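You operate a simulated robot arm through the tools that you are given. There is no shell and no other tool.

The job below is to be done with a simulated robot arm. You get a single attempt, and the scene is never put back.

TASK
Scan the grey tag and code it by card: its pier's card into the black slot, then confirm.
Fine: the flight board gives the pier; turn the knob to RUSH before the green button.
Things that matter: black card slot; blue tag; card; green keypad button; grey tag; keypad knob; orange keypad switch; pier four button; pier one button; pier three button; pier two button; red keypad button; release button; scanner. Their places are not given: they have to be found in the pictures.

Only the result counts: the job must be done as asked and must still hold three seconds after the hand-in. Knocking over, shifting, dropping, spilling or breaking anything else fails it.

THE ROBOT
A 7-joint arm with a two-finger parallel gripper, fixed in place. Base frame: the origin is on the floor under the middle of its stand, x ahead of it, y to its left, z up. Lengths are in cm, angles in rad, forces in N, time in s.
It reaches about 124.7 cm from its shoulder. Its first joint turns from -2.304 to 2.304 rad. Payload 3.91 kg.
The TCP is the grasp point between the finger pads, 3 cm short of the fingertips. In the tool frame z runs along the fingers and y along their closing line. Largest opening 11 cm; finger width 2, thickness 1; the body of the gripper, 4.8 by 11.2 cm, starts 5.5 cm behind the TCP.
Orientation is that of the tool frame in the base frame, as [roll, pitch, yaw] about the fixed x, y, z axes, in that order (R = Rz(yaw) Ry(pitch) Rx(roll)). With the fingers straight down and closing along the base's y, the tool's x points along the base's -x, its y along +y and its z along -z.

THE INTERFACE
- The arm moves only by the tool drive_tool. Its argument "increments" is one flat list of numbers, 6 for each row, row after row: the shift along the tool's x, y, z in m, then the turn, a rotation vector about the tool's x, y, z in rad. In form: [dx, dy, dz, ax, ay, az, dx, dy, dz, ax, ay, az, ...]. A call has 1 to 20 rows; each row shifts and turns the commanded pose from where the row before left it, along the tool's axes as they then stand. "claw" is the finger opening in m, from 0 to 0.11, set as the call begins (left out, the last holds). Rows are played at 5 a second. More than 5 cm and 0.15 rad between two rows, or a gripper value outside its range, and nothing of the call is played. A pose out of reach is approached as far as the arm can. The call stops where the force on the tool passes 40 N (or 10 N more than at its start, if that is more) or the arm is blocked; 0.2 s more then pass. The fingers move at their own pace (about 10.8 cm/s each) and stop on an object; they squeeze with about 31 N. The grip force told is the motor's: it shows also when the fingers shut on nothing. Time passes only in rows, and 0.2 s behind the last, so rows that do not move let the fingers close. It gives the time, the measured TCP pose, the force on the tool (base axes), the opening and the grip force at its end, in the units of the frame above (readings bear some noise), with the torque about the TCP (base axes, N m) and any sound that the robot's microphone picked up.
- Cameras (640 x 400 px; columns grow to the right, rows downward): "scene" is fixed at [22.79, 65.5, 142.11]; the picture's right is [-0.53, -0.85, 0.00], its down [-0.59, 0.37, -0.72] and it looks along [0.61, -0.38, -0.70] (base axes); focal length 289 px, centre (320, 200). "wrist" rides on the gripper at [7.2, 1.7, -10.3] in the tool frame; the picture's right is [-0.23, 0.97, 0.00], its down [-0.76, -0.18, -0.62] and it looks along [-0.61, -0.14, 0.78] (tool axes); focal length 222 px, centre (320, 200).
- capture(camera): a new picture of that camera. The clock stands still meanwhile.
- measure_at(camera, pixels): for up to 12 pixels [column, row] of the newest picture of that camera ("zoom" is the newest enlarged one), the place [x, y, z] in the base frame of the surface seen there, good to about 0.3 cm, but the place of the scene camera against the robot may be out by one fixed shift of up to 2.5 cm in any direction. The clock stands still meanwhile.
- close_up(camera, box): a new picture of the part [left, top, right, bottom] of that camera's present view, enlarged. The clock stands still meanwhile.
- finish_job(): hands the job in; it is judged then, once.

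Unless the task says otherwise, let go and move clear before handing in.

The tools are called after "Call:" by a JSON object that holds its "fn" and its "kwargs". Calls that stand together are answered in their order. drive_tool: Moves the arm, as the interface text tells. Its arguments: {"type":"object","properties":{"increments":{"type":"array"},"claw":{"type":"number"}},"required":["increments"]} The other tools are called the same way: capture (camera) takes a picture; measure_at (camera, pixels) gives the place of the surface under pixels of a picture; close_up (camera, box) takes an enlarged picture of a part of a camera's view; finish_job () hands the job in.

At the start:

```text
clock: 0.0
tool_pos: [39.9, 41.07, 120.42]
orientation: [3.141, 0.0, 3.141]
wrist_force: [-0.2, 0.4, 0.5]
torque: [0.0, 0.0, -0.02]
opening: 11.01
gripper_force: 0.0
```

scene: 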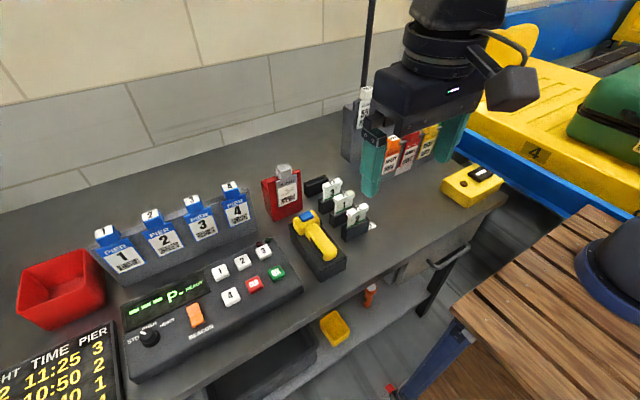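
wrist: 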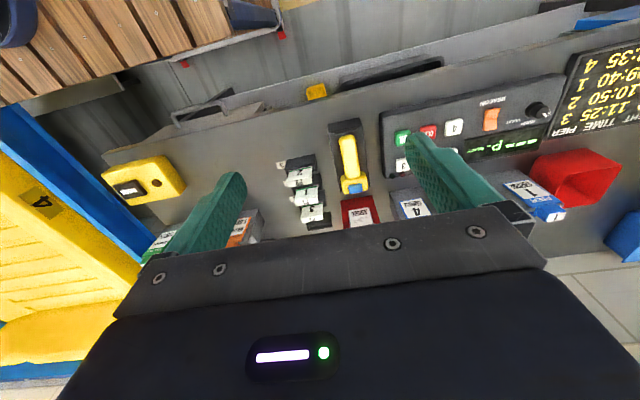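

The first pictures show the pier cards (pixels ~[120,255]–[237,210]), the keypad (~[210,310]), a scanner (~[315,240]), tags near [335,200] and the flight board at lower left. I'll take enlarged views to read the details.

Call:
{"fn": "close_up", "kwargs": {"camera": "scene", "box": [0, 300, 160, 400]}}

Call:
{"fn": "close_up", "kwargs": {"camera": "scene", "box": [240, 150, 400, 290]}}

Call:
{"fn": "close_up", "kwargs": {"camera": "scene", "box": [110, 230, 310, 390]}}

Call:
{"fn": "close_up", "kwargs": {"camera": "wrist", "box": [480, 40, 640, 140]}}

Call:
{"fn": "close_up", "kwargs": {"camera": "scene", "box": [320, 70, 520, 220]}}

```text
4.00 times, centred on (80, 350) of scene
```

zoom: 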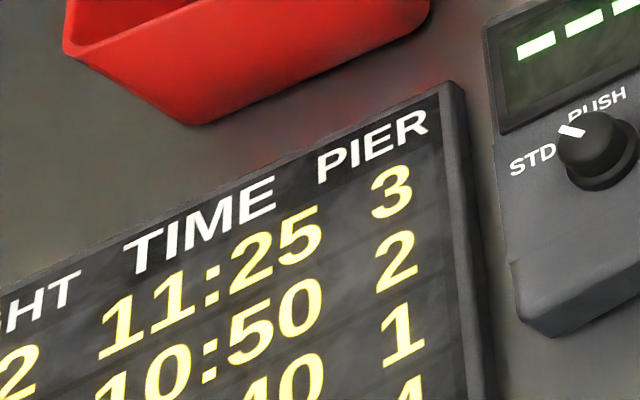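

```text
2.86 times, centred on (320, 220) of scene
```

zoom: 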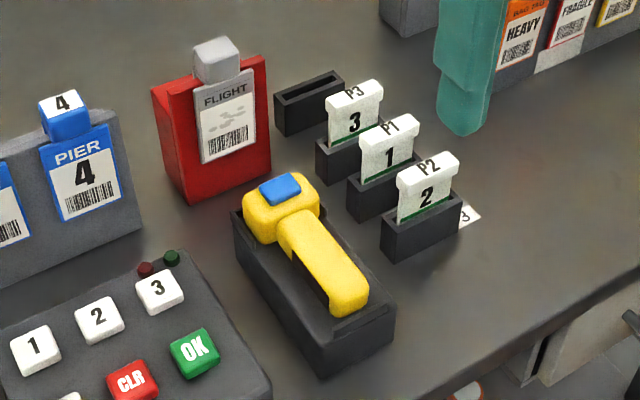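

```text
2.50 times, centred on (210, 310) of scene
```

zoom: 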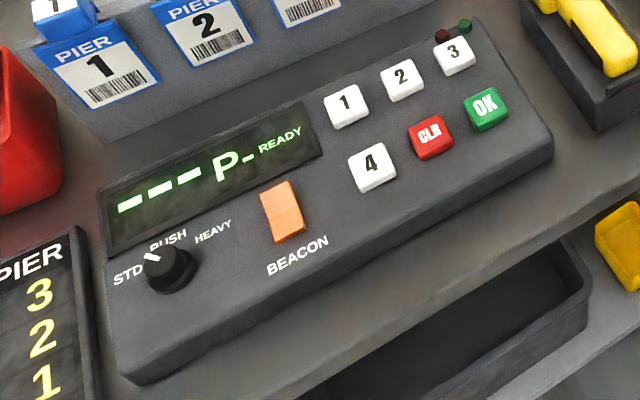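

```text
4.00 times, centred on (560, 90) of wrist
```

zoom: 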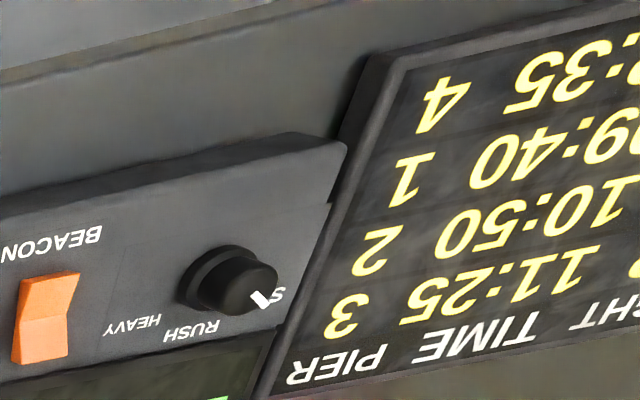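

```text
2.67 times, centred on (420, 145) of scene
```

zoom: 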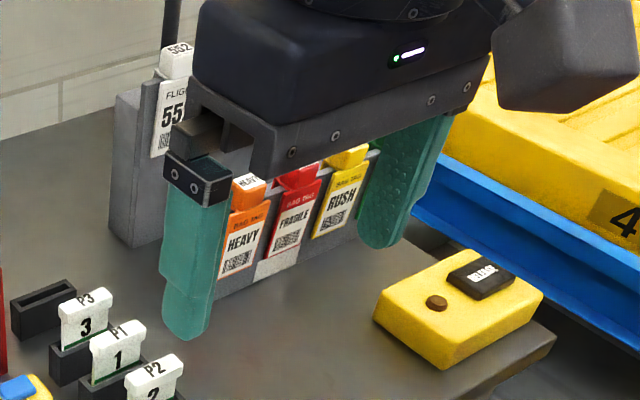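

The board's pier column reads 3, 2, 1, 4 and the knob now points to STD; white P1–P3 cards stand in black holders, and an empty black slot is near [315,187]. I'll measure key points in both cameras to determine the shift and layout.

Call:
{"fn": "measure_at", "kwargs": {"camera": "scene", "pixels": [[316, 186], [332, 186], [344, 199], [356, 212], [313, 230], [284, 170], [366, 94], [200, 205], [277, 272], [150, 338], [197, 315], [250, 230]]}}

Call:
{"fn": "measure_at", "kwargs": {"camera": "wrist", "pixels": [[401, 138], [428, 131], [453, 127], [491, 120], [538, 109], [348, 158], [353, 186], [300, 175], [305, 195], [312, 213], [360, 215], [413, 205]]}}

Call:
{"fn": "close_up", "kwargs": {"camera": "wrist", "box": [260, 110, 440, 240]}}

Call:
{"fn": "close_up", "kwargs": {"camera": "wrist", "box": [480, 130, 640, 260]}}

```text
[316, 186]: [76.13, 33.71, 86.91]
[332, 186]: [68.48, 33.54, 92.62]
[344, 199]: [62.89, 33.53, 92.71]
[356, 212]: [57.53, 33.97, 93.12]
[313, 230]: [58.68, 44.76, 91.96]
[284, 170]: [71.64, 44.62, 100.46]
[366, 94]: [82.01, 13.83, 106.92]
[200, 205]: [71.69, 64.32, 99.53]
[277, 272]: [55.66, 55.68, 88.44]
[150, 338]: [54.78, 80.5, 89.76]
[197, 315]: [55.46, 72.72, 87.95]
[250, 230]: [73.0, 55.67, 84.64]
```

```text
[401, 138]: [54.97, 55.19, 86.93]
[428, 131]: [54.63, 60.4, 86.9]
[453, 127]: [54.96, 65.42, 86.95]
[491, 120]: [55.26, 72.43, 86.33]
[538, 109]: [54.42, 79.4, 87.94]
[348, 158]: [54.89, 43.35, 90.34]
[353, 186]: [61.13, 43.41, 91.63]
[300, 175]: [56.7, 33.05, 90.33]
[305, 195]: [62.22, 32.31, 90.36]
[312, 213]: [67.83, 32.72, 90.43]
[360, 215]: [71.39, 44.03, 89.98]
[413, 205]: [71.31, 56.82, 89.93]
```

```text
3.08 times, centred on (350, 175) of wrist
```

zoom: 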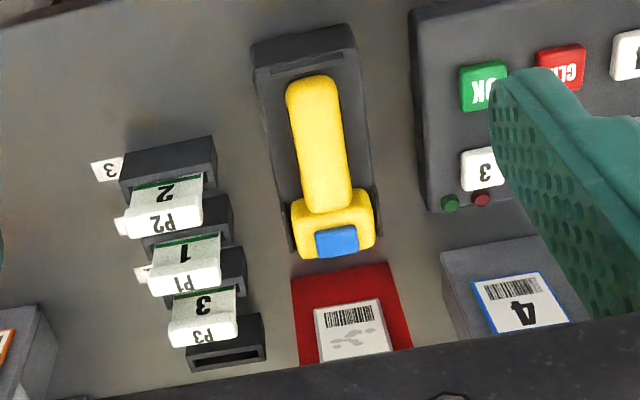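

```text
3.08 times, centred on (560, 195) of wrist
```

zoom: 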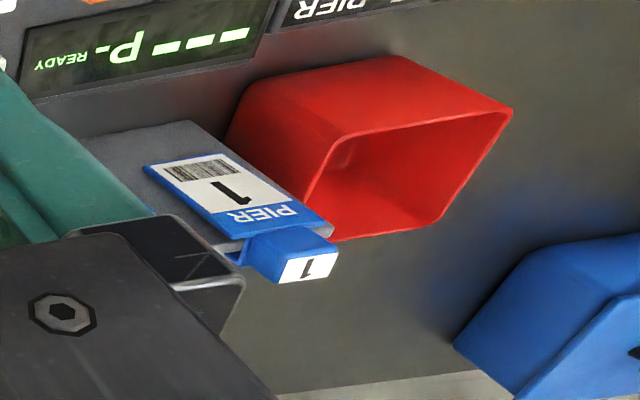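

The wrist view agrees with the scene within about [0.7, 0.8, 1.4] cm and shows a blue object at the far left (wrist pixel [625,235]). I'll move the hand left (+y) high over the desk to see the board and that blue object.

Call:
{"fn": "drive_tool", "kwargs": {"increments": [0.0, 0.045, 0.0, 0, 0, 0, 0.0, 0.045, 0.0, 0, 0, 0, 0.0, 0.045, 0.0, 0, 0, 0, 0.0, 0.045, 0.0, 0, 0, 0, 0.0, 0.045, 0.0, 0, 0, 0, 0.0, 0.045, 0.0, 0, 0, 0, 0, 0, 0, 0, 0, 0]}}

Call:
{"fn": "capture", "kwargs": {"camera": "wrist"}}

Call:
{"fn": "capture", "kwargs": {"camera": "scene"}}

```text
clock: 1.6
tool_pos: [39.89, 68.5, 120.62]
orientation: [3.141, 0.002, 3.14]
wrist_force: [0.2, -0.2, 1.1]
torque: [0.01, 0.01, 0.02]
opening: 11.02
gripper_force: 0.0
```

```text
taken
```

wrist: 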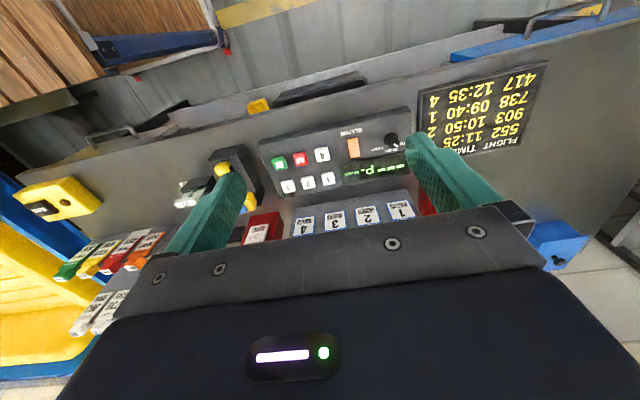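

```text
taken
```

scene: 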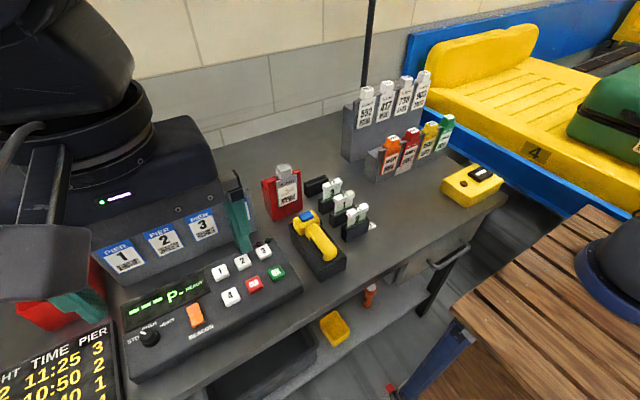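

The board now reads 552→3, 903→2, 738→1, 417→4, and there is a blue thing near wrist pixel [555,245]. I'll zoom into the board, the blue thing, the flight-tag rack and the red holder.

Call:
{"fn": "close_up", "kwargs": {"camera": "wrist", "box": [410, 50, 570, 150]}}

Call:
{"fn": "close_up", "kwargs": {"camera": "wrist", "box": [500, 190, 640, 280]}}

Call:
{"fn": "close_up", "kwargs": {"camera": "scene", "box": [330, 60, 510, 210]}}

Call:
{"fn": "close_up", "kwargs": {"camera": "scene", "box": [250, 150, 390, 290]}}

Call:
{"fn": "close_up", "kwargs": {"camera": "scene", "box": [540, 60, 640, 180]}}

```text
4.00 times, centred on (490, 100) of wrist
```

zoom: 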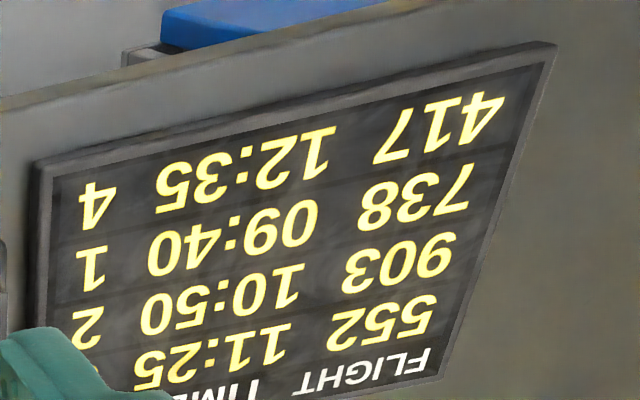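

```text
4.44 times, centred on (570, 235) of wrist
```

zoom: 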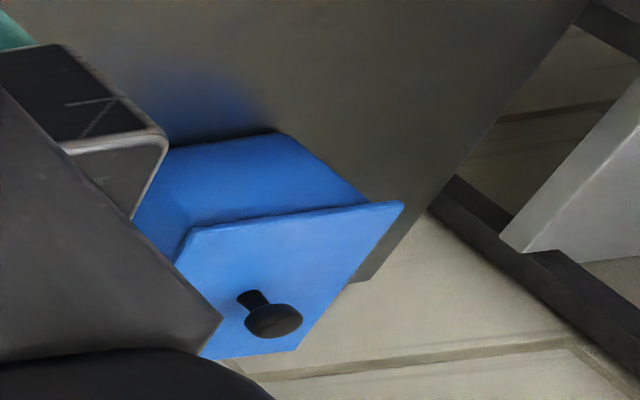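

```text
2.67 times, centred on (420, 135) of scene
```

zoom: 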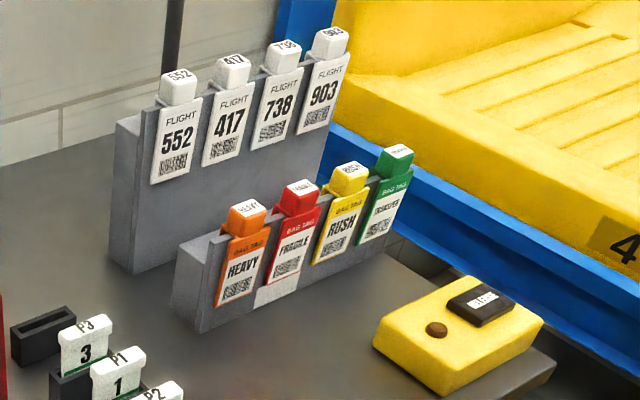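

```text
2.86 times, centred on (320, 220) of scene
```

zoom: 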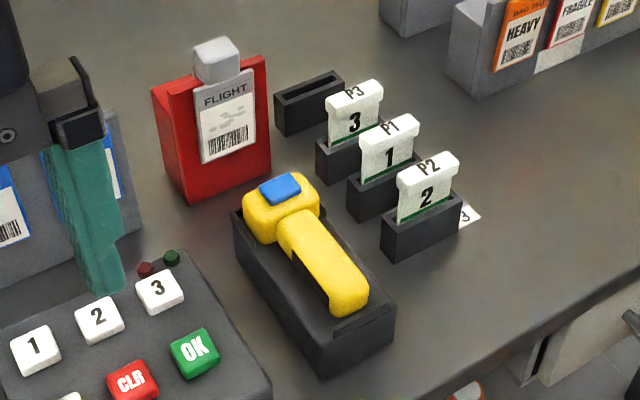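

```text
3.33 times, centred on (590, 120) of scene
```

zoom: 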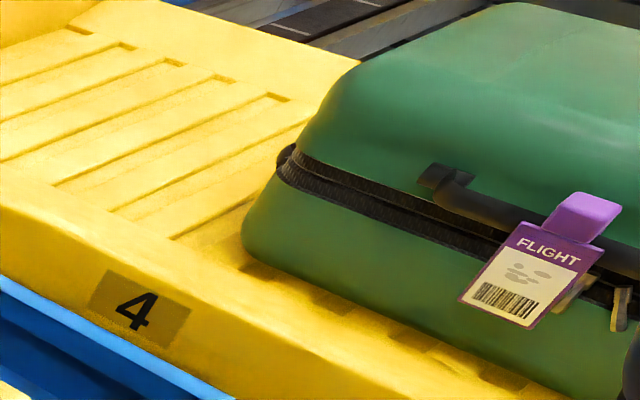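

The grey tag ("FLIGHT", smudged number) sits in the red holder at scene [288,190]; the scanner lies in its cradle at [315,240]. I'll bring the hand to a lower viewing position over the scanner for detail.

Call:
{"fn": "drive_tool", "kwargs": {"increments": [-0.0117, -0.0375, 0.0267, 0, 0, 0, -0.0117, -0.0375, 0.0267, 0, 0, 0, -0.0117, -0.0375, 0.0267, 0, 0, 0, -0.0117, -0.0375, 0.0267, 0, 0, 0, -0.0117, -0.0375, 0.0267, 0, 0, 0, -0.0117, -0.0375, 0.0267, 0, 0, 0, 0, 0, 0, 0, 0, 0]}}

Call:
{"fn": "capture", "kwargs": {"camera": "wrist"}}

Call:
{"fn": "close_up", "kwargs": {"camera": "wrist", "box": [200, 100, 440, 250]}}

```text
clock: 3.2
tool_pos: [47.03, 45.69, 104.45]
orientation: [3.14, -0.001, -3.141]
wrist_force: [-0.5, -0.7, -0.4]
torque: [0.03, -0.01, 0.02]
opening: 11.0
gripper_force: 0.0
```

```text
taken
```

wrist: 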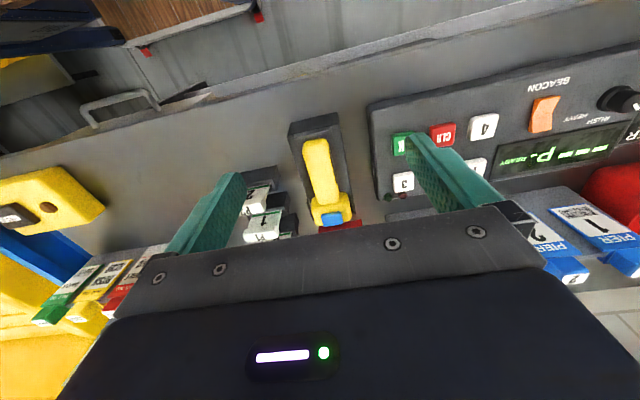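

```text
2.67 times, centred on (320, 175) of wrist
```

zoom: 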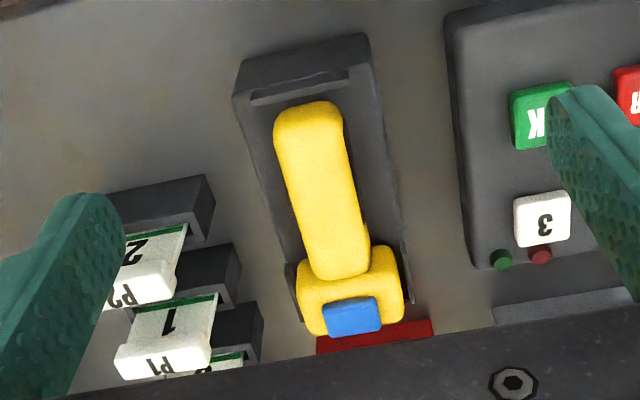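

The scanner is a yellow handle with a head bearing a blue patch (zoom pixel [352,316]) lying in a dark cradle. I'll measure the scanner, cradle and card geometry.

Call:
{"fn": "measure_at", "kwargs": {"camera": "zoom", "pixels": [[308, 110], [320, 180], [335, 260], [300, 190], [355, 190], [348, 270], [350, 300], [350, 325], [310, 300], [395, 300], [300, 85], [270, 240]]}}

Call:
{"fn": "measure_at", "kwargs": {"camera": "wrist", "pixels": [[256, 198], [263, 222], [246, 201], [266, 195], [277, 200], [268, 178], [265, 168], [403, 182], [484, 126], [545, 113], [620, 98], [443, 135]]}}

```text
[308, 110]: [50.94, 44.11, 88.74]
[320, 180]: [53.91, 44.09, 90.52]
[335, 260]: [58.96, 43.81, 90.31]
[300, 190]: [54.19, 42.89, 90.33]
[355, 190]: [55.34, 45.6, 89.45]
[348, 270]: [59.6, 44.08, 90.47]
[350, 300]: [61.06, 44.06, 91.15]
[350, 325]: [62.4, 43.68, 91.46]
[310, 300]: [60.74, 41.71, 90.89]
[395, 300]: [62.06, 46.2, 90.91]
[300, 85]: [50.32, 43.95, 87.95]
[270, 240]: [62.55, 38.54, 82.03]
```

```text
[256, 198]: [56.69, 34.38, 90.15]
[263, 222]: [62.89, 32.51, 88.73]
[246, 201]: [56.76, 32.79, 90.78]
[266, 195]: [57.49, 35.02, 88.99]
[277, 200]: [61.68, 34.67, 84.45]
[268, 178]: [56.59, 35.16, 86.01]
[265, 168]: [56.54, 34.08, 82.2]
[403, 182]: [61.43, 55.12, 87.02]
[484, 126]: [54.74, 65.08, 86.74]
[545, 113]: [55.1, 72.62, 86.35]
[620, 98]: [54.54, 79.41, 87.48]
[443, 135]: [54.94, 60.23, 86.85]
```

The desk lies near z=82 and the scanner handle runs along x from 50 to 60 at y≈44 with its head at x≈62. I want to understand the head and its blue patch, so I'll enlarge the scene view of the scanner and the tag holder.

Call:
{"fn": "close_up", "kwargs": {"camera": "scene", "box": [280, 200, 360, 280]}}

Call:
{"fn": "close_up", "kwargs": {"camera": "scene", "box": [250, 150, 320, 230]}}

Call:
{"fn": "close_up", "kwargs": {"camera": "scene", "box": [295, 160, 385, 250]}}

Call:
{"fn": "close_up", "kwargs": {"camera": "scene", "box": [430, 150, 510, 220]}}

Call:
{"fn": "close_up", "kwargs": {"camera": "scene", "box": [110, 300, 230, 390]}}

```text
5.00 times, centred on (320, 240) of scene
```

zoom: 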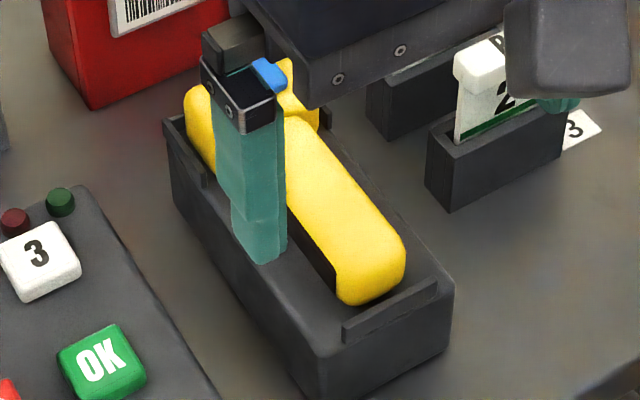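

```text
5.00 times, centred on (285, 190) of scene
```

zoom: 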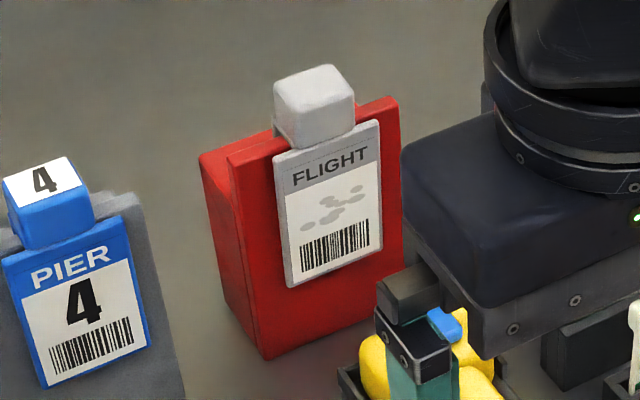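

```text
4.44 times, centred on (340, 205) of scene
```

zoom: 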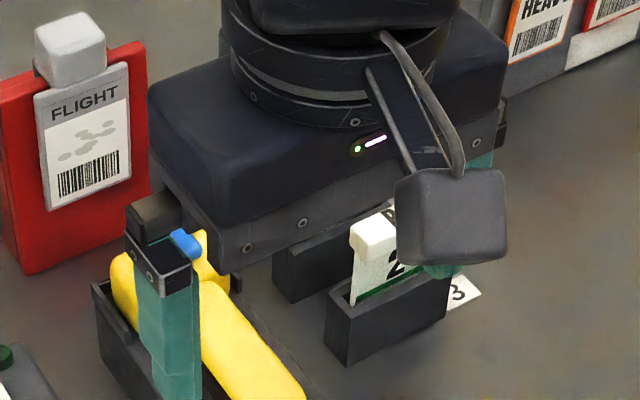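

```text
5.71 times, centred on (470, 185) of scene
```

zoom: 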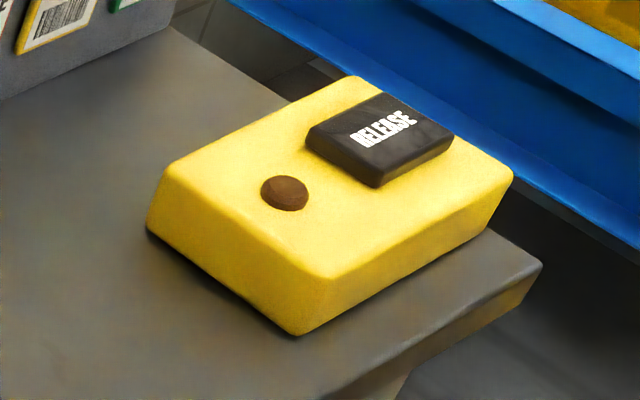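

```text
4.44 times, centred on (170, 345) of scene
```

zoom: 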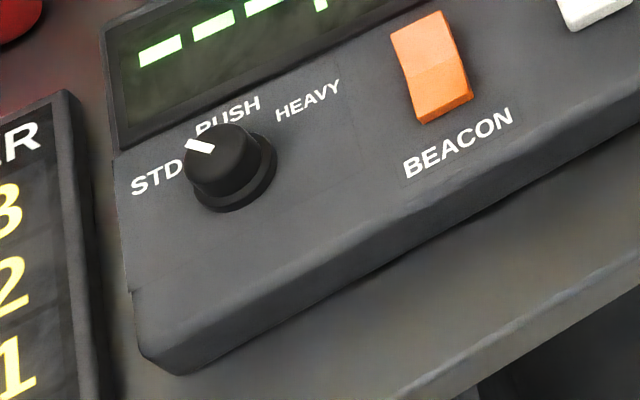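

The scene zoom shows a handle with a dark underside strip and a head with a raised blue patch; the grey tag shows a barcode and smudged digits. I'll measure cradle surfaces next to the handle and the tag face in the scene view.

Call:
{"fn": "close_up", "kwargs": {"camera": "scene", "box": [280, 200, 360, 280]}}

Call:
{"fn": "measure_at", "kwargs": {"camera": "zoom", "pixels": [[370, 250], [320, 250], [330, 268], [240, 275], [220, 200], [420, 240], [395, 305], [310, 310], [345, 350], [360, 300], [190, 150], [185, 100]]}}

Call:
{"fn": "close_up", "kwargs": {"camera": "wrist", "box": [280, 100, 370, 240]}}

```text
5.00 times, centred on (320, 240) of scene
```

zoom: 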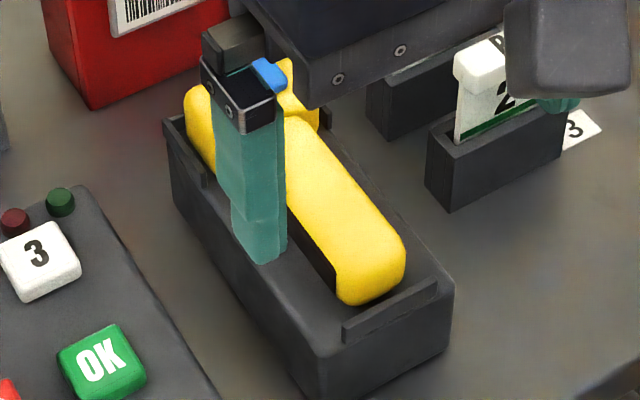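

```text
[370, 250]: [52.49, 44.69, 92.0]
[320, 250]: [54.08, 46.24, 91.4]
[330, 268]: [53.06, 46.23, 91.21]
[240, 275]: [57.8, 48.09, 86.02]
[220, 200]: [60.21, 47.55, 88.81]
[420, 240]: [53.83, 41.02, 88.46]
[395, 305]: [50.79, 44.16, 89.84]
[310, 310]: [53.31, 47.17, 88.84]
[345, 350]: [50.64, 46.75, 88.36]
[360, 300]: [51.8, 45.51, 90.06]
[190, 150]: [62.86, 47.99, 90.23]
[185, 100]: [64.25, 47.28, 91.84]
```

```text
2.86 times, centred on (325, 170) of wrist
```

zoom: 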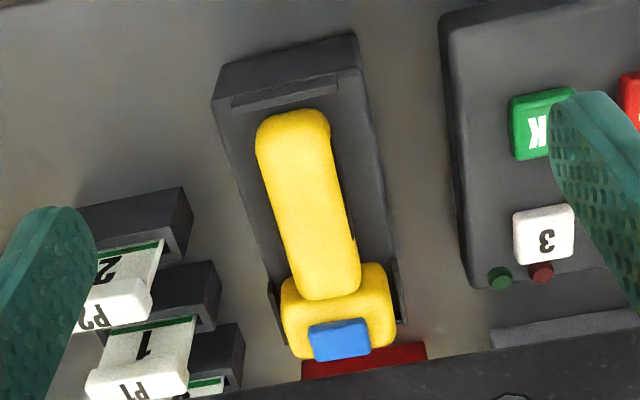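

Cradle top is about z=87.4 and the handle top about 90.5, so the handle can be gripped from above. Before acting I want to know the racks' places and the card-slot labels, so I'll measure more points in the last scene picture.

Call:
{"fn": "measure_at", "kwargs": {"camera": "scene", "pixels": [[391, 143], [447, 120], [395, 165], [385, 180], [420, 80], [360, 160], [470, 180], [485, 172], [455, 190], [430, 210], [373, 227], [318, 178]]}}

Call:
{"fn": "close_up", "kwargs": {"camera": "scene", "box": [460, 200, 640, 400]}}

```text
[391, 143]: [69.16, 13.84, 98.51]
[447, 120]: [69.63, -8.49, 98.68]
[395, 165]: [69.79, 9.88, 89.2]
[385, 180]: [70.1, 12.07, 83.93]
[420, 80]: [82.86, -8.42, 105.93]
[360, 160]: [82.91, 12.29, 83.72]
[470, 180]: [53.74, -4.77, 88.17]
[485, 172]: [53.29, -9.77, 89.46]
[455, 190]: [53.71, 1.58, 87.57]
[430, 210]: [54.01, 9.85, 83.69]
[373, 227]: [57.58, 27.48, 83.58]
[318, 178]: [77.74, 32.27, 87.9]
```

```text
2.00 times, centred on (550, 300) of scene
```

zoom: 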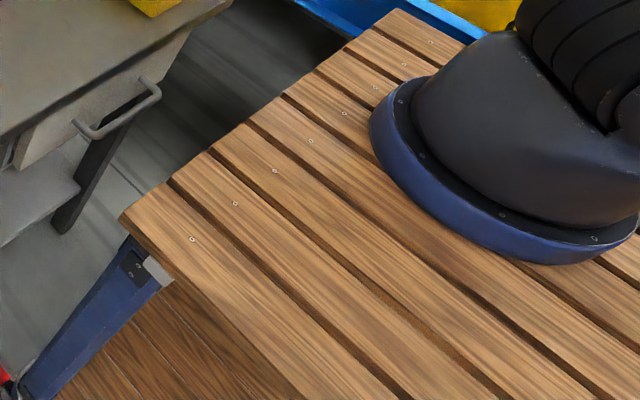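

The bag-tag rack stands at x≈69, y −10…14 with top ≈97, so I can pass above. I'll turn the hand 90° and go to the −y side of the card holders to read the desk labels.

Call:
{"fn": "drive_tool", "kwargs": {"increments": [0, 0, 0, 0, 0, -0.1428, 0, 0, 0, 0, 0, -0.1428, 0, 0, 0, 0, 0, -0.1428, 0, 0, 0, 0, 0, -0.1428, 0, 0, 0, 0, 0, -0.1428, 0, 0, 0, 0, 0, -0.1428, 0, 0, 0, 0, 0, -0.1428, 0, 0, 0, 0, 0, -0.1428, 0, 0, 0, 0, 0, -0.1428, 0, 0, 0, 0, 0, -0.1428, 0, 0, 0, 0, 0, -0.1428, 0.0407, -0.021, 0, 0, 0, 0, 0.0407, -0.021, 0, 0, 0, 0, 0.0407, -0.021, 0, 0, 0, 0, 0.0407, -0.021, 0, 0, 0, 0, 0.0407, -0.021, 0, 0, 0, 0, 0.0407, -0.021, 0, 0, 0, 0, 0.0407, -0.021, 0, 0, 0, 0]}}

Call:
{"fn": "capture", "kwargs": {"camera": "wrist"}}

Call:
{"fn": "close_up", "kwargs": {"camera": "wrist", "box": [220, 80, 440, 220]}}

```text
clock: 7.0
tool_pos: [61.44, 17.15, 104.56]
orientation: [3.141, 0.0, -1.572]
wrist_force: [0.1, 0.8, -0.1]
torque: [-0.01, -0.01, 0.0]
opening: 10.98
gripper_force: 0.1
```

```text
taken
```

wrist: 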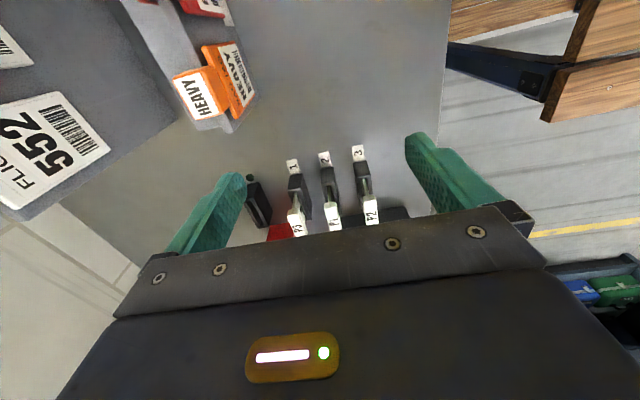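

```text
2.86 times, centred on (330, 150) of wrist
```

zoom: 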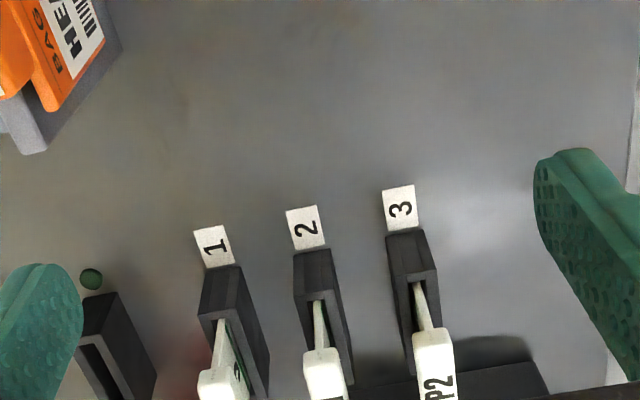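

The desk labels 1, 2, 3 are just holder numbers (cards P3, P1, P2 are in them), and the empty slot at far left with a green LED at zoom [91,278] is the reader. I'll measure card heads, holder edges, and the slot.

Call:
{"fn": "measure_at", "kwargs": {"camera": "zoom", "pixels": [[91, 278], [95, 300], [115, 320], [90, 345], [110, 380], [220, 290], [318, 275], [410, 255], [430, 345], [320, 365], [220, 385], [423, 310]]}}

Call:
{"fn": "close_up", "kwargs": {"camera": "wrist", "box": [220, 140, 420, 260]}}

```text
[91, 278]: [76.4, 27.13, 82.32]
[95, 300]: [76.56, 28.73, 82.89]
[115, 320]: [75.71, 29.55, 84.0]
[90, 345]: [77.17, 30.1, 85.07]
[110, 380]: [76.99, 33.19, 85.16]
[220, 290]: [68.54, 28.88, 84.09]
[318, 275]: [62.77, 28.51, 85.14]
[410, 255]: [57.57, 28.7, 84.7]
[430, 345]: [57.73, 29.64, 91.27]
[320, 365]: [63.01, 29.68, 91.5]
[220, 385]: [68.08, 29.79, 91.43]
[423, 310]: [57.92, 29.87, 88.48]
```

```text
3.20 times, centred on (320, 200) of wrist
```

zoom: 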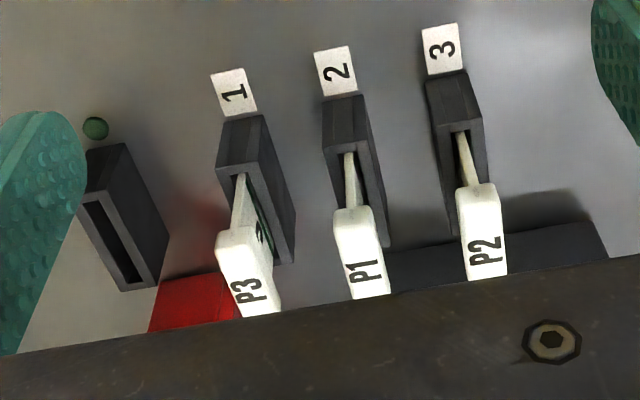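

The reader slot and the three cards P3, P1, P2 are clear; I'll measure their rims and heads precisely from this zoom.

Call:
{"fn": "measure_at", "kwargs": {"camera": "zoom", "pixels": [[90, 205], [95, 200], [132, 280], [112, 240], [145, 287], [80, 207], [120, 147], [105, 198], [150, 283], [95, 130]]}}

Call:
{"fn": "measure_at", "kwargs": {"camera": "wrist", "pixels": [[367, 200], [376, 200], [365, 222], [378, 222], [371, 224], [328, 208], [338, 207], [331, 228], [290, 214], [300, 213], [296, 234], [368, 186]]}}

```text
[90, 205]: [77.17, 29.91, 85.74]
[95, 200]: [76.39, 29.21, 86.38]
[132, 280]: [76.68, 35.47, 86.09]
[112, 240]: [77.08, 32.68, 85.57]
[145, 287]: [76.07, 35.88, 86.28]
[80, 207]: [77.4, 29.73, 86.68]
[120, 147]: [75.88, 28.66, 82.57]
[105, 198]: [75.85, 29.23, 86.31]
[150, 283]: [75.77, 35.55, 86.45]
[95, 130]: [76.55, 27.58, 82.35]
```

```text
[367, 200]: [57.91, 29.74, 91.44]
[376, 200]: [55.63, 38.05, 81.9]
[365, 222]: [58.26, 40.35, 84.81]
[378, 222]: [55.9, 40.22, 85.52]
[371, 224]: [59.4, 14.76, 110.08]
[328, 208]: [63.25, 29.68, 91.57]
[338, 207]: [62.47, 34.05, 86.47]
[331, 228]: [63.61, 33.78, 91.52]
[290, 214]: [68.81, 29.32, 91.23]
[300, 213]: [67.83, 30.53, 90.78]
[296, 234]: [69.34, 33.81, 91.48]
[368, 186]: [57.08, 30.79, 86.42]
```

The reader slot opening spans y≈29.6–35.5 at x≈76.8 with rim z≈86.4; card heads top at z≈91.5, centred at y≈32.4. Next I'll turn the hand another 90° and view the scanner head from the wall side to find its window.

Call:
{"fn": "drive_tool", "kwargs": {"increments": [0, 0, -0.003, 0, 0, -0.1428, 0, 0, -0.003, 0, 0, -0.1428, 0, 0, -0.003, 0, 0, -0.1428, 0, 0, -0.003, 0, 0, -0.1428, 0, 0, -0.003, 0, 0, -0.1428, 0, 0, -0.003, 0, 0, -0.1428, 0, 0, -0.003, 0, 0, -0.1428, 0, 0, -0.003, 0, 0, -0.1428, 0, 0, -0.003, 0, 0, -0.1428, 0, 0, 0, 0, 0, -0.1428, 0, 0, 0, 0, 0, -0.1428, 0.0223, -0.034, 0, 0, 0, 0, 0.0223, -0.034, 0, 0, 0, 0, 0.0223, -0.034, 0, 0, 0, 0, 0.0223, -0.034, 0, 0, 0, 0, 0.0223, -0.034, 0, 0, 0, 0, 0.0223, -0.034, 0, 0, 0, 0, 0.0223, -0.034, 0, 0, 0, 0, 0, 0, 0, 0, 0, 0]}}

Call:
{"fn": "capture", "kwargs": {"camera": "wrist"}}

Call:
{"fn": "close_up", "kwargs": {"camera": "wrist", "box": [220, 80, 440, 220]}}

```text
clock: 11.0
tool_pos: [77.3, 41.09, 107.05]
orientation: [3.14, 0.0, -0.001]
wrist_force: [-0.2, 0.0, -0.2]
torque: [0.01, 0.0, 0.02]
opening: 10.98
gripper_force: 0.1
```

```text
taken
```

wrist: 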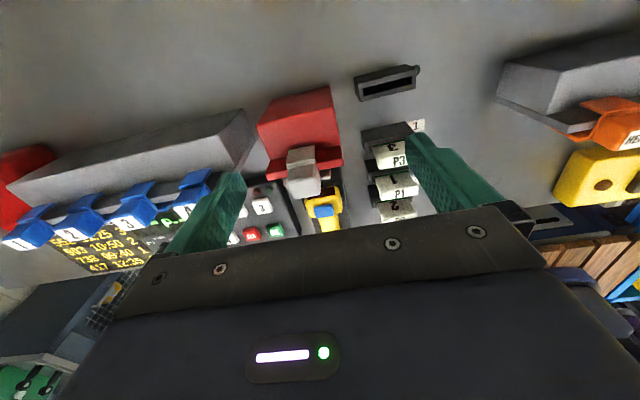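

```text
2.86 times, centred on (330, 150) of wrist
```

zoom: 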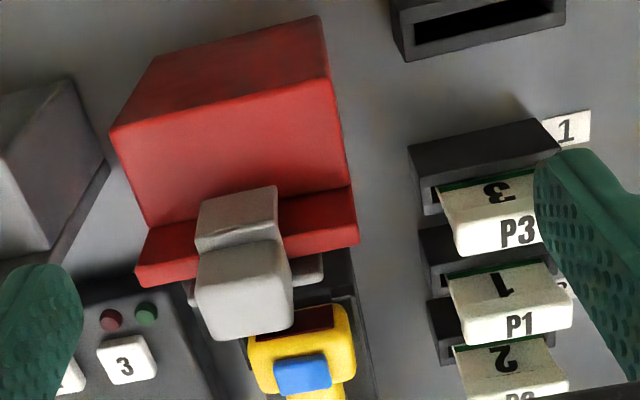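

From the wall side the scanner head shows a dark red window on its +x end (zoom [300,318]) with the blue patch on top; the tag holder is right ahead of it. I'll measure the window, tag and holder in this view and in the scene view.

Call:
{"fn": "measure_at", "kwargs": {"camera": "zoom", "pixels": [[300, 318], [270, 340], [340, 325], [265, 370], [302, 372], [240, 300], [238, 215], [180, 255], [330, 230], [230, 100], [310, 270], [440, 30]]}}

Call:
{"fn": "capture", "kwargs": {"camera": "scene"}}

Call:
{"fn": "close_up", "kwargs": {"camera": "scene", "box": [250, 150, 350, 290]}}

```text
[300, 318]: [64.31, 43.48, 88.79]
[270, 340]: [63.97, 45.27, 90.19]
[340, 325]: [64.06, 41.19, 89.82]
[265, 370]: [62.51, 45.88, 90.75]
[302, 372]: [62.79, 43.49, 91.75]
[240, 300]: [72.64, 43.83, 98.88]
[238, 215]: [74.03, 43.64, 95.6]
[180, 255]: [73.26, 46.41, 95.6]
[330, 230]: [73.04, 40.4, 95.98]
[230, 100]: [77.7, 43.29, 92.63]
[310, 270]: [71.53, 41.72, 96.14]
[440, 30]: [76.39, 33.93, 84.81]
```

```text
taken
```

scene: 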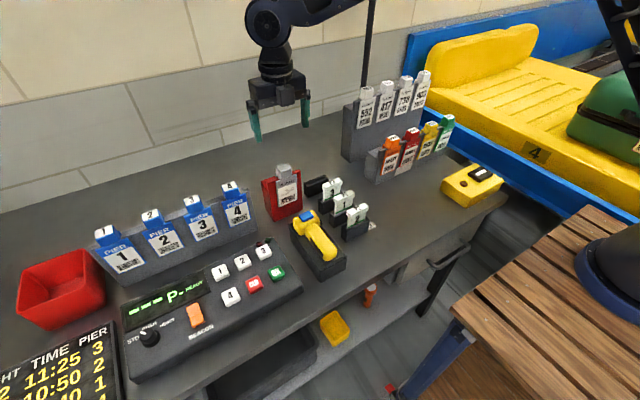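

```text
2.86 times, centred on (300, 220) of scene
```

zoom: 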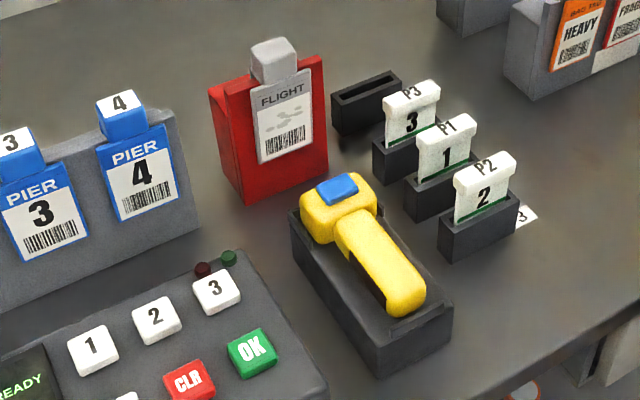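

The window centre is near [64.3, 43.5, 88.8] facing +x. Now I'll measure the tag's barcode and face plane in the scene zoom, plus references visible in both cameras to fix the scene shift.

Call:
{"fn": "measure_at", "kwargs": {"camera": "zoom", "pixels": [[290, 138], [270, 145], [308, 130], [284, 100], [265, 155], [306, 78], [262, 95], [275, 60], [225, 125], [318, 160], [235, 195], [337, 188]]}}

Call:
{"fn": "measure_at", "kwargs": {"camera": "scene", "pixels": [[223, 272], [277, 272], [254, 284], [242, 262], [232, 297], [264, 251], [334, 186], [345, 198], [357, 211], [308, 216], [284, 168], [283, 174]]}}

```text
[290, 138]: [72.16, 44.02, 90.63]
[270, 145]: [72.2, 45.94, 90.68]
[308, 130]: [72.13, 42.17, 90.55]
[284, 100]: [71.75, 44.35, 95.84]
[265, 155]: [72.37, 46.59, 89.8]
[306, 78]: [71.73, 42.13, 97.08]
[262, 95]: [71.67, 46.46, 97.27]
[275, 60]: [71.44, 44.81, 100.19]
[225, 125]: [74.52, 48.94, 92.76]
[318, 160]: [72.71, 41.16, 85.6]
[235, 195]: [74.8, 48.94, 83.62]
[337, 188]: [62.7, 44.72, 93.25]
```

```text
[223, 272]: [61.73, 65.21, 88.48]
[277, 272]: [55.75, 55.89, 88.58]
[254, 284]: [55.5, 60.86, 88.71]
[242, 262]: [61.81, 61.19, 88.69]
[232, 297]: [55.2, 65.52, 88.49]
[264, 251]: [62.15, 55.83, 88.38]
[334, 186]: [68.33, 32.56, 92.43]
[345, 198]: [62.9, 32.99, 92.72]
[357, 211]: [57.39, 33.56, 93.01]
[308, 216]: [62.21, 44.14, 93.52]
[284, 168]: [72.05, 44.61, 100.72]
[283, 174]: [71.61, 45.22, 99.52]
```

The barcode sits at about [71.5, 43.3, 89.0] in the robot frame, directly ahead of the window at [64.3, 43.5, 88.8], so pressing the blue trigger with the scanner in its cradle may already read it. I'll turn the hand back, close the fingers, and hover above the blue patch.

Call:
{"fn": "drive_tool", "kwargs": {"claw": 0.0, "increments": [-0.04, 0, 0, 0, 0, 0, -0.04, 0, 0, 0, 0, 0, -0.04, 0, 0, 0, 0, 0, -0.04, 0, 0, 0, 0, 0, -0.04, 0, 0, 0, 0, 0, 0, 0, 0, 0, 0, 0.1428, 0, 0, 0, 0, 0, 0.1428, 0, 0, 0, 0, 0, 0.1428, 0, 0, 0, 0, 0, 0.1428, 0, 0, 0, 0, 0, 0.1428, 0, 0, 0, 0, 0, 0.1428, 0, 0, 0, 0, 0, 0.1428, 0, 0, 0, 0, 0, 0.1428, 0, 0, 0, 0, 0, 0.1428, 0, 0, 0, 0, 0, 0.1428, 0, 0, 0, 0, 0, 0.1428, 0, 0, 0, 0, 0, 0.1428, 0, 0, 0, 0, 0, 0.1428, 0, 0, 0, 0, 0, 0.1428, 0, 0, 0, 0, 0, 0.1428]}}

Call:
{"fn": "drive_tool", "kwargs": {"increments": [0, 0, 0, 0, 0, 0.1428, 0, 0, 0, 0, 0, 0.1428, 0, 0, 0, 0, 0, 0.1428, 0, 0, 0, 0, 0, 0.1428, 0, 0, 0, 0, 0, 0.1428, 0, 0, 0, 0, 0, 0.1428, 0, 0, 0, 0, 0, 0.1428, -0.0177, 0.0083, 0.03, 0, 0, 0, -0.0177, 0.0083, 0.03, 0, 0, 0, -0.0177, 0.0083, 0.03, 0, 0, 0, 0, 0, 0, 0, 0, 0]}}

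Call:
{"fn": "capture", "kwargs": {"camera": "wrist"}}

Call:
{"fn": "capture", "kwargs": {"camera": "scene"}}

Call:
{"fn": "close_up", "kwargs": {"camera": "scene", "box": [250, 150, 350, 290]}}

```text
clock: 15.2
tool_pos: [57.26, 40.98, 107.13]
orientation: [-3.141, 0.0, -2.145]
wrist_force: [0.7, -0.2, -0.6]
torque: [-0.01, 0.01, -0.01]
opening: 0.02
gripper_force: 30.7
```

```text
clock: 17.6
tool_pos: [62.6, 43.54, 98.24]
orientation: [-3.141, 0.001, 3.139]
wrist_force: [-0.6, -0.1, 0.2]
torque: [0.02, 0.03, -0.03]
opening: 0.0
gripper_force: 30.5
```

```text
taken
```

wrist: 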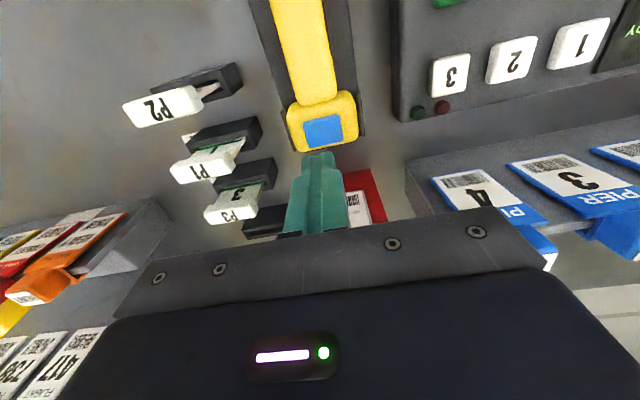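

```text
taken
```

scene: 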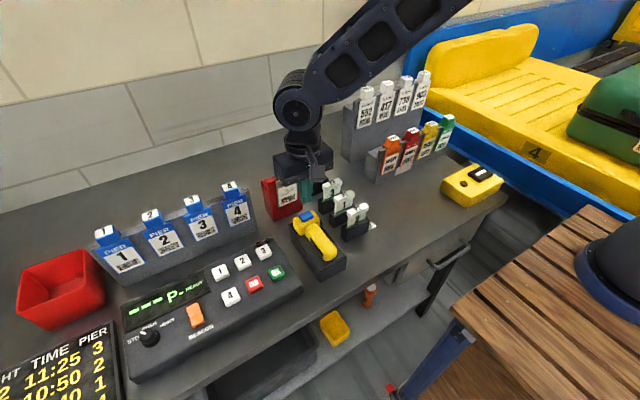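

```text
2.86 times, centred on (300, 220) of scene
```

zoom: 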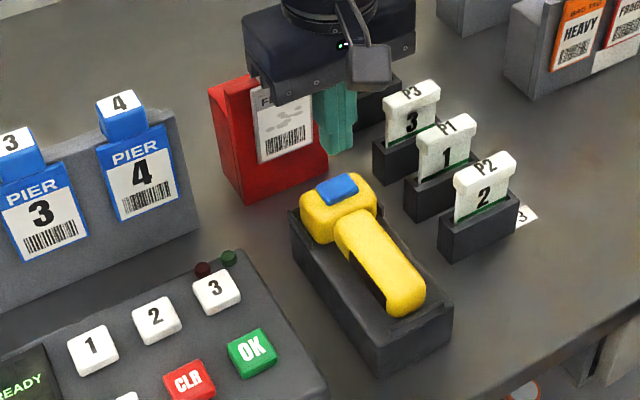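

The closed fingertips hover above and slightly beyond the blue patch at wrist pixel [322,131]. I'll measure the patch again from this closer view before pressing.

Call:
{"fn": "measure_at", "kwargs": {"camera": "wrist", "pixels": [[322, 131], [308, 125], [337, 122], [308, 142], [340, 140], [322, 118], [324, 146], [295, 130], [352, 125], [310, 70]]}}

Call:
{"fn": "close_up", "kwargs": {"camera": "wrist", "box": [250, 60, 410, 240]}}

```text
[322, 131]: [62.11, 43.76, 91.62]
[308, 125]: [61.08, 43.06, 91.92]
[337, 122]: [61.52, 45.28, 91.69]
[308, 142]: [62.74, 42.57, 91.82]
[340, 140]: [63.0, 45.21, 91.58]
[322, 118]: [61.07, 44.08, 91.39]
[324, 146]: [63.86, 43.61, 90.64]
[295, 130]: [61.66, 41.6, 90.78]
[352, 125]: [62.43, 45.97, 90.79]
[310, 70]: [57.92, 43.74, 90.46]
```

```text
2.22 times, centred on (330, 150) of wrist
```

zoom: 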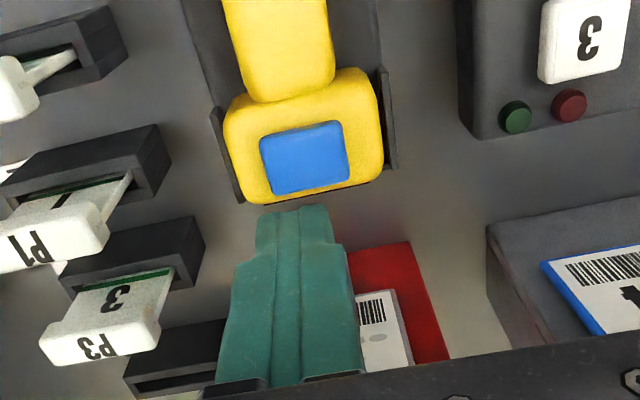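

The blue patch is centred at about [62.1, 44.0, 91.7] and stands 0.9 cm proud of the head. I'll centre over it and come down to just above it, then press gently.

Call:
{"fn": "drive_tool", "kwargs": {"increments": [0.005, 0.0045, 0.02, 0, 0, 0, 0, 0, 0.01, 0, 0, 0, 0, 0, 0.002, 0, 0, 0, 0, 0, 0.002, 0, 0, 0, 0, 0, 0.002, 0, 0, 0, 0, 0, 0, 0, 0, 0]}}

Call:
{"fn": "close_up", "kwargs": {"camera": "scene", "box": [110, 230, 350, 390]}}

```text
clock: 19.0
tool_pos: [62.16, 43.98, 94.61]
orientation: [-3.141, 0.0, -3.141]
wrist_force: [0.6, -0.1, 0.3]
torque: [0.05, 0.01, 0.02]
opening: 0.0
gripper_force: 30.6
```

```text
2.50 times, centred on (230, 310) of scene
```

zoom: 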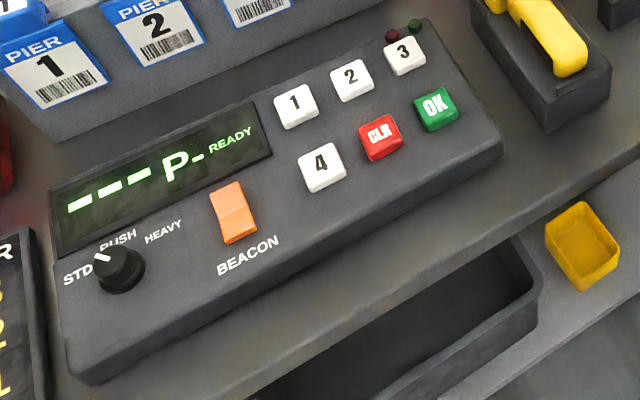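

There is no contact force yet with the tips near z=91.6, and the display still shows "--- P- READY". I'll press a few more millimetres.

Call:
{"fn": "drive_tool", "kwargs": {"increments": [0, 0, 0.002, 0, 0, 0, 0, 0, 0.002, 0, 0, 0, 0, 0, 0.002, 0, 0, 0, 0, 0, 0, 0, 0, 0]}}

Call:
{"fn": "close_up", "kwargs": {"camera": "scene", "box": [110, 190, 350, 350]}}

```text
clock: 20.0
tool_pos: [62.19, 43.99, 94.05]
orientation: [3.138, 0.0, 3.139]
wrist_force: [0.7, 2.5, 9.6]
torque: [0.07, -0.04, -0.02]
opening: 0.0
gripper_force: 31.3
heard: click
```

```text
2.50 times, centred on (230, 270) of scene
```

zoom: 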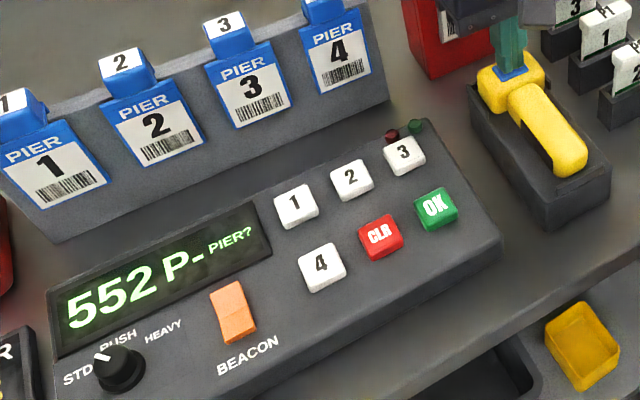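

A click was heard and the display now shows "552 P- PIER?"; the board gives 552 → pier 3, so card P3 (in the holder nearest the reader) is needed. I'll lift off the trigger first.

Call:
{"fn": "drive_tool", "kwargs": {"increments": [0, 0, -0.01, 0, 0, 0, 0, 0, -0.03, 0, 0, 0, 0, 0, -0.03, 0, 0, 0, 0, 0, -0.03, 0, 0, 0]}}

Call:
{"fn": "close_up", "kwargs": {"camera": "scene", "box": [110, 190, 350, 350]}}

Call:
{"fn": "drive_tool", "kwargs": {"claw": 0.036, "increments": [0, 0, 0, 0, 0, -0.1428, 0, 0, 0, 0, 0, -0.1428, 0, 0, 0, 0, 0, -0.1428, 0, 0, 0, 0, 0, -0.1428, 0, 0, 0, 0, 0, -0.1428, 0, 0, 0, 0, 0, -0.1428, 0, 0, 0, 0, 0, -0.1428, 0, 0, 0, 0, 0, -0.1428, 0, 0, 0, 0, 0, -0.1428, 0, 0, 0, 0, 0, -0.1428, 0, 0, 0, 0, 0, -0.1428, 0.0428, -0.0082, 0.003, 0, 0, 0, 0.0428, -0.0082, 0.003, 0, 0, 0, 0.0428, -0.0082, 0.003, 0, 0, 0, 0.0428, -0.0082, 0.003, 0, 0, 0, 0.0428, -0.0082, 0.003, 0, 0, 0, 0, 0, 0, 0, 0, 0]}}

Call:
{"fn": "capture", "kwargs": {"camera": "wrist"}}

Call:
{"fn": "close_up", "kwargs": {"camera": "wrist", "box": [220, 100, 440, 240]}}

```text
clock: 21.0
tool_pos: [62.29, 43.91, 103.88]
orientation: [-3.141, -0.002, -3.14]
wrist_force: [-0.1, -0.1, 0.5]
torque: [0.0, 0.03, -0.01]
opening: 0.0
gripper_force: 31.3
```

```text
2.50 times, centred on (230, 270) of scene
```

zoom: 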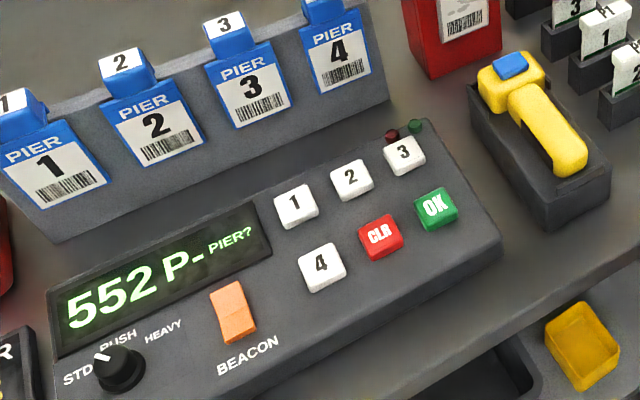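

```text
clock: 24.6
tool_pos: [65.96, 22.58, 102.54]
orientation: [3.14, 0.0, -1.571]
wrist_force: [-0.1, -0.6, 0.6]
torque: [-0.02, -0.03, -0.02]
opening: 3.59
gripper_force: 0.1
```

```text
taken
```

wrist: 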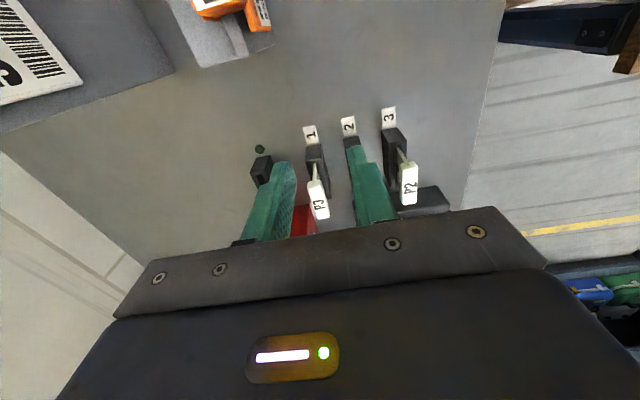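

```text
2.86 times, centred on (330, 170) of wrist
```

zoom: 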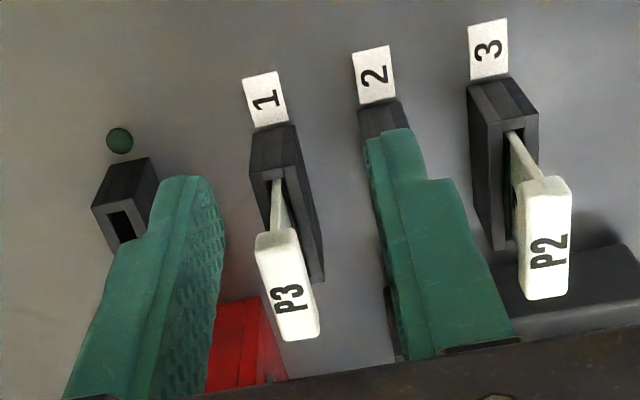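

The P3 card head is clearly visible between the fingers (zoom [287,285]). I'll measure its edges, its blade and the holder around it.

Call:
{"fn": "measure_at", "kwargs": {"camera": "zoom", "pixels": [[262, 240], [290, 234], [286, 330], [314, 326], [288, 285], [277, 235], [277, 190], [278, 178], [252, 172], [296, 165], [302, 240], [320, 275]]}}

Call:
{"fn": "close_up", "kwargs": {"camera": "scene", "box": [300, 160, 380, 240]}}

Call:
{"fn": "measure_at", "kwargs": {"camera": "scene", "pixels": [[330, 183], [333, 192], [335, 199], [326, 187], [341, 180], [321, 191], [338, 203]]}}

```text
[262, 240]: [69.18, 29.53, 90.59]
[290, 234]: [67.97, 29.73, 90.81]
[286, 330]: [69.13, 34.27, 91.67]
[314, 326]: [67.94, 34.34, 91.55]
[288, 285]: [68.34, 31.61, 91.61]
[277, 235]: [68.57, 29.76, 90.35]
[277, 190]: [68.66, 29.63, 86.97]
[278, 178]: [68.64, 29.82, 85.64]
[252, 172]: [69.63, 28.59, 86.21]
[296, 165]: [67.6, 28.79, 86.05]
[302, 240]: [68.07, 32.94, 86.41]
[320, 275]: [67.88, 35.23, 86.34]
```

```text
5.00 times, centred on (340, 200) of scene
```

zoom: 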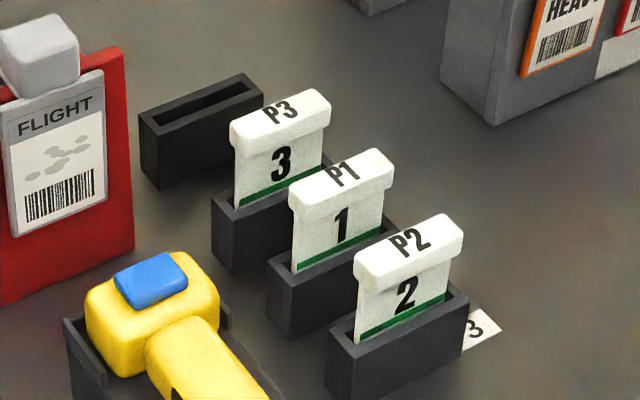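

```text
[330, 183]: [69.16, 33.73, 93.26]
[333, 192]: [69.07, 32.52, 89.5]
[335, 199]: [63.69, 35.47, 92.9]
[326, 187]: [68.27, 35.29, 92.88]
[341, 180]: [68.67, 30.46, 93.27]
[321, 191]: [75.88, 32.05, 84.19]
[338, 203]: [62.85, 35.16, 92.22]
```

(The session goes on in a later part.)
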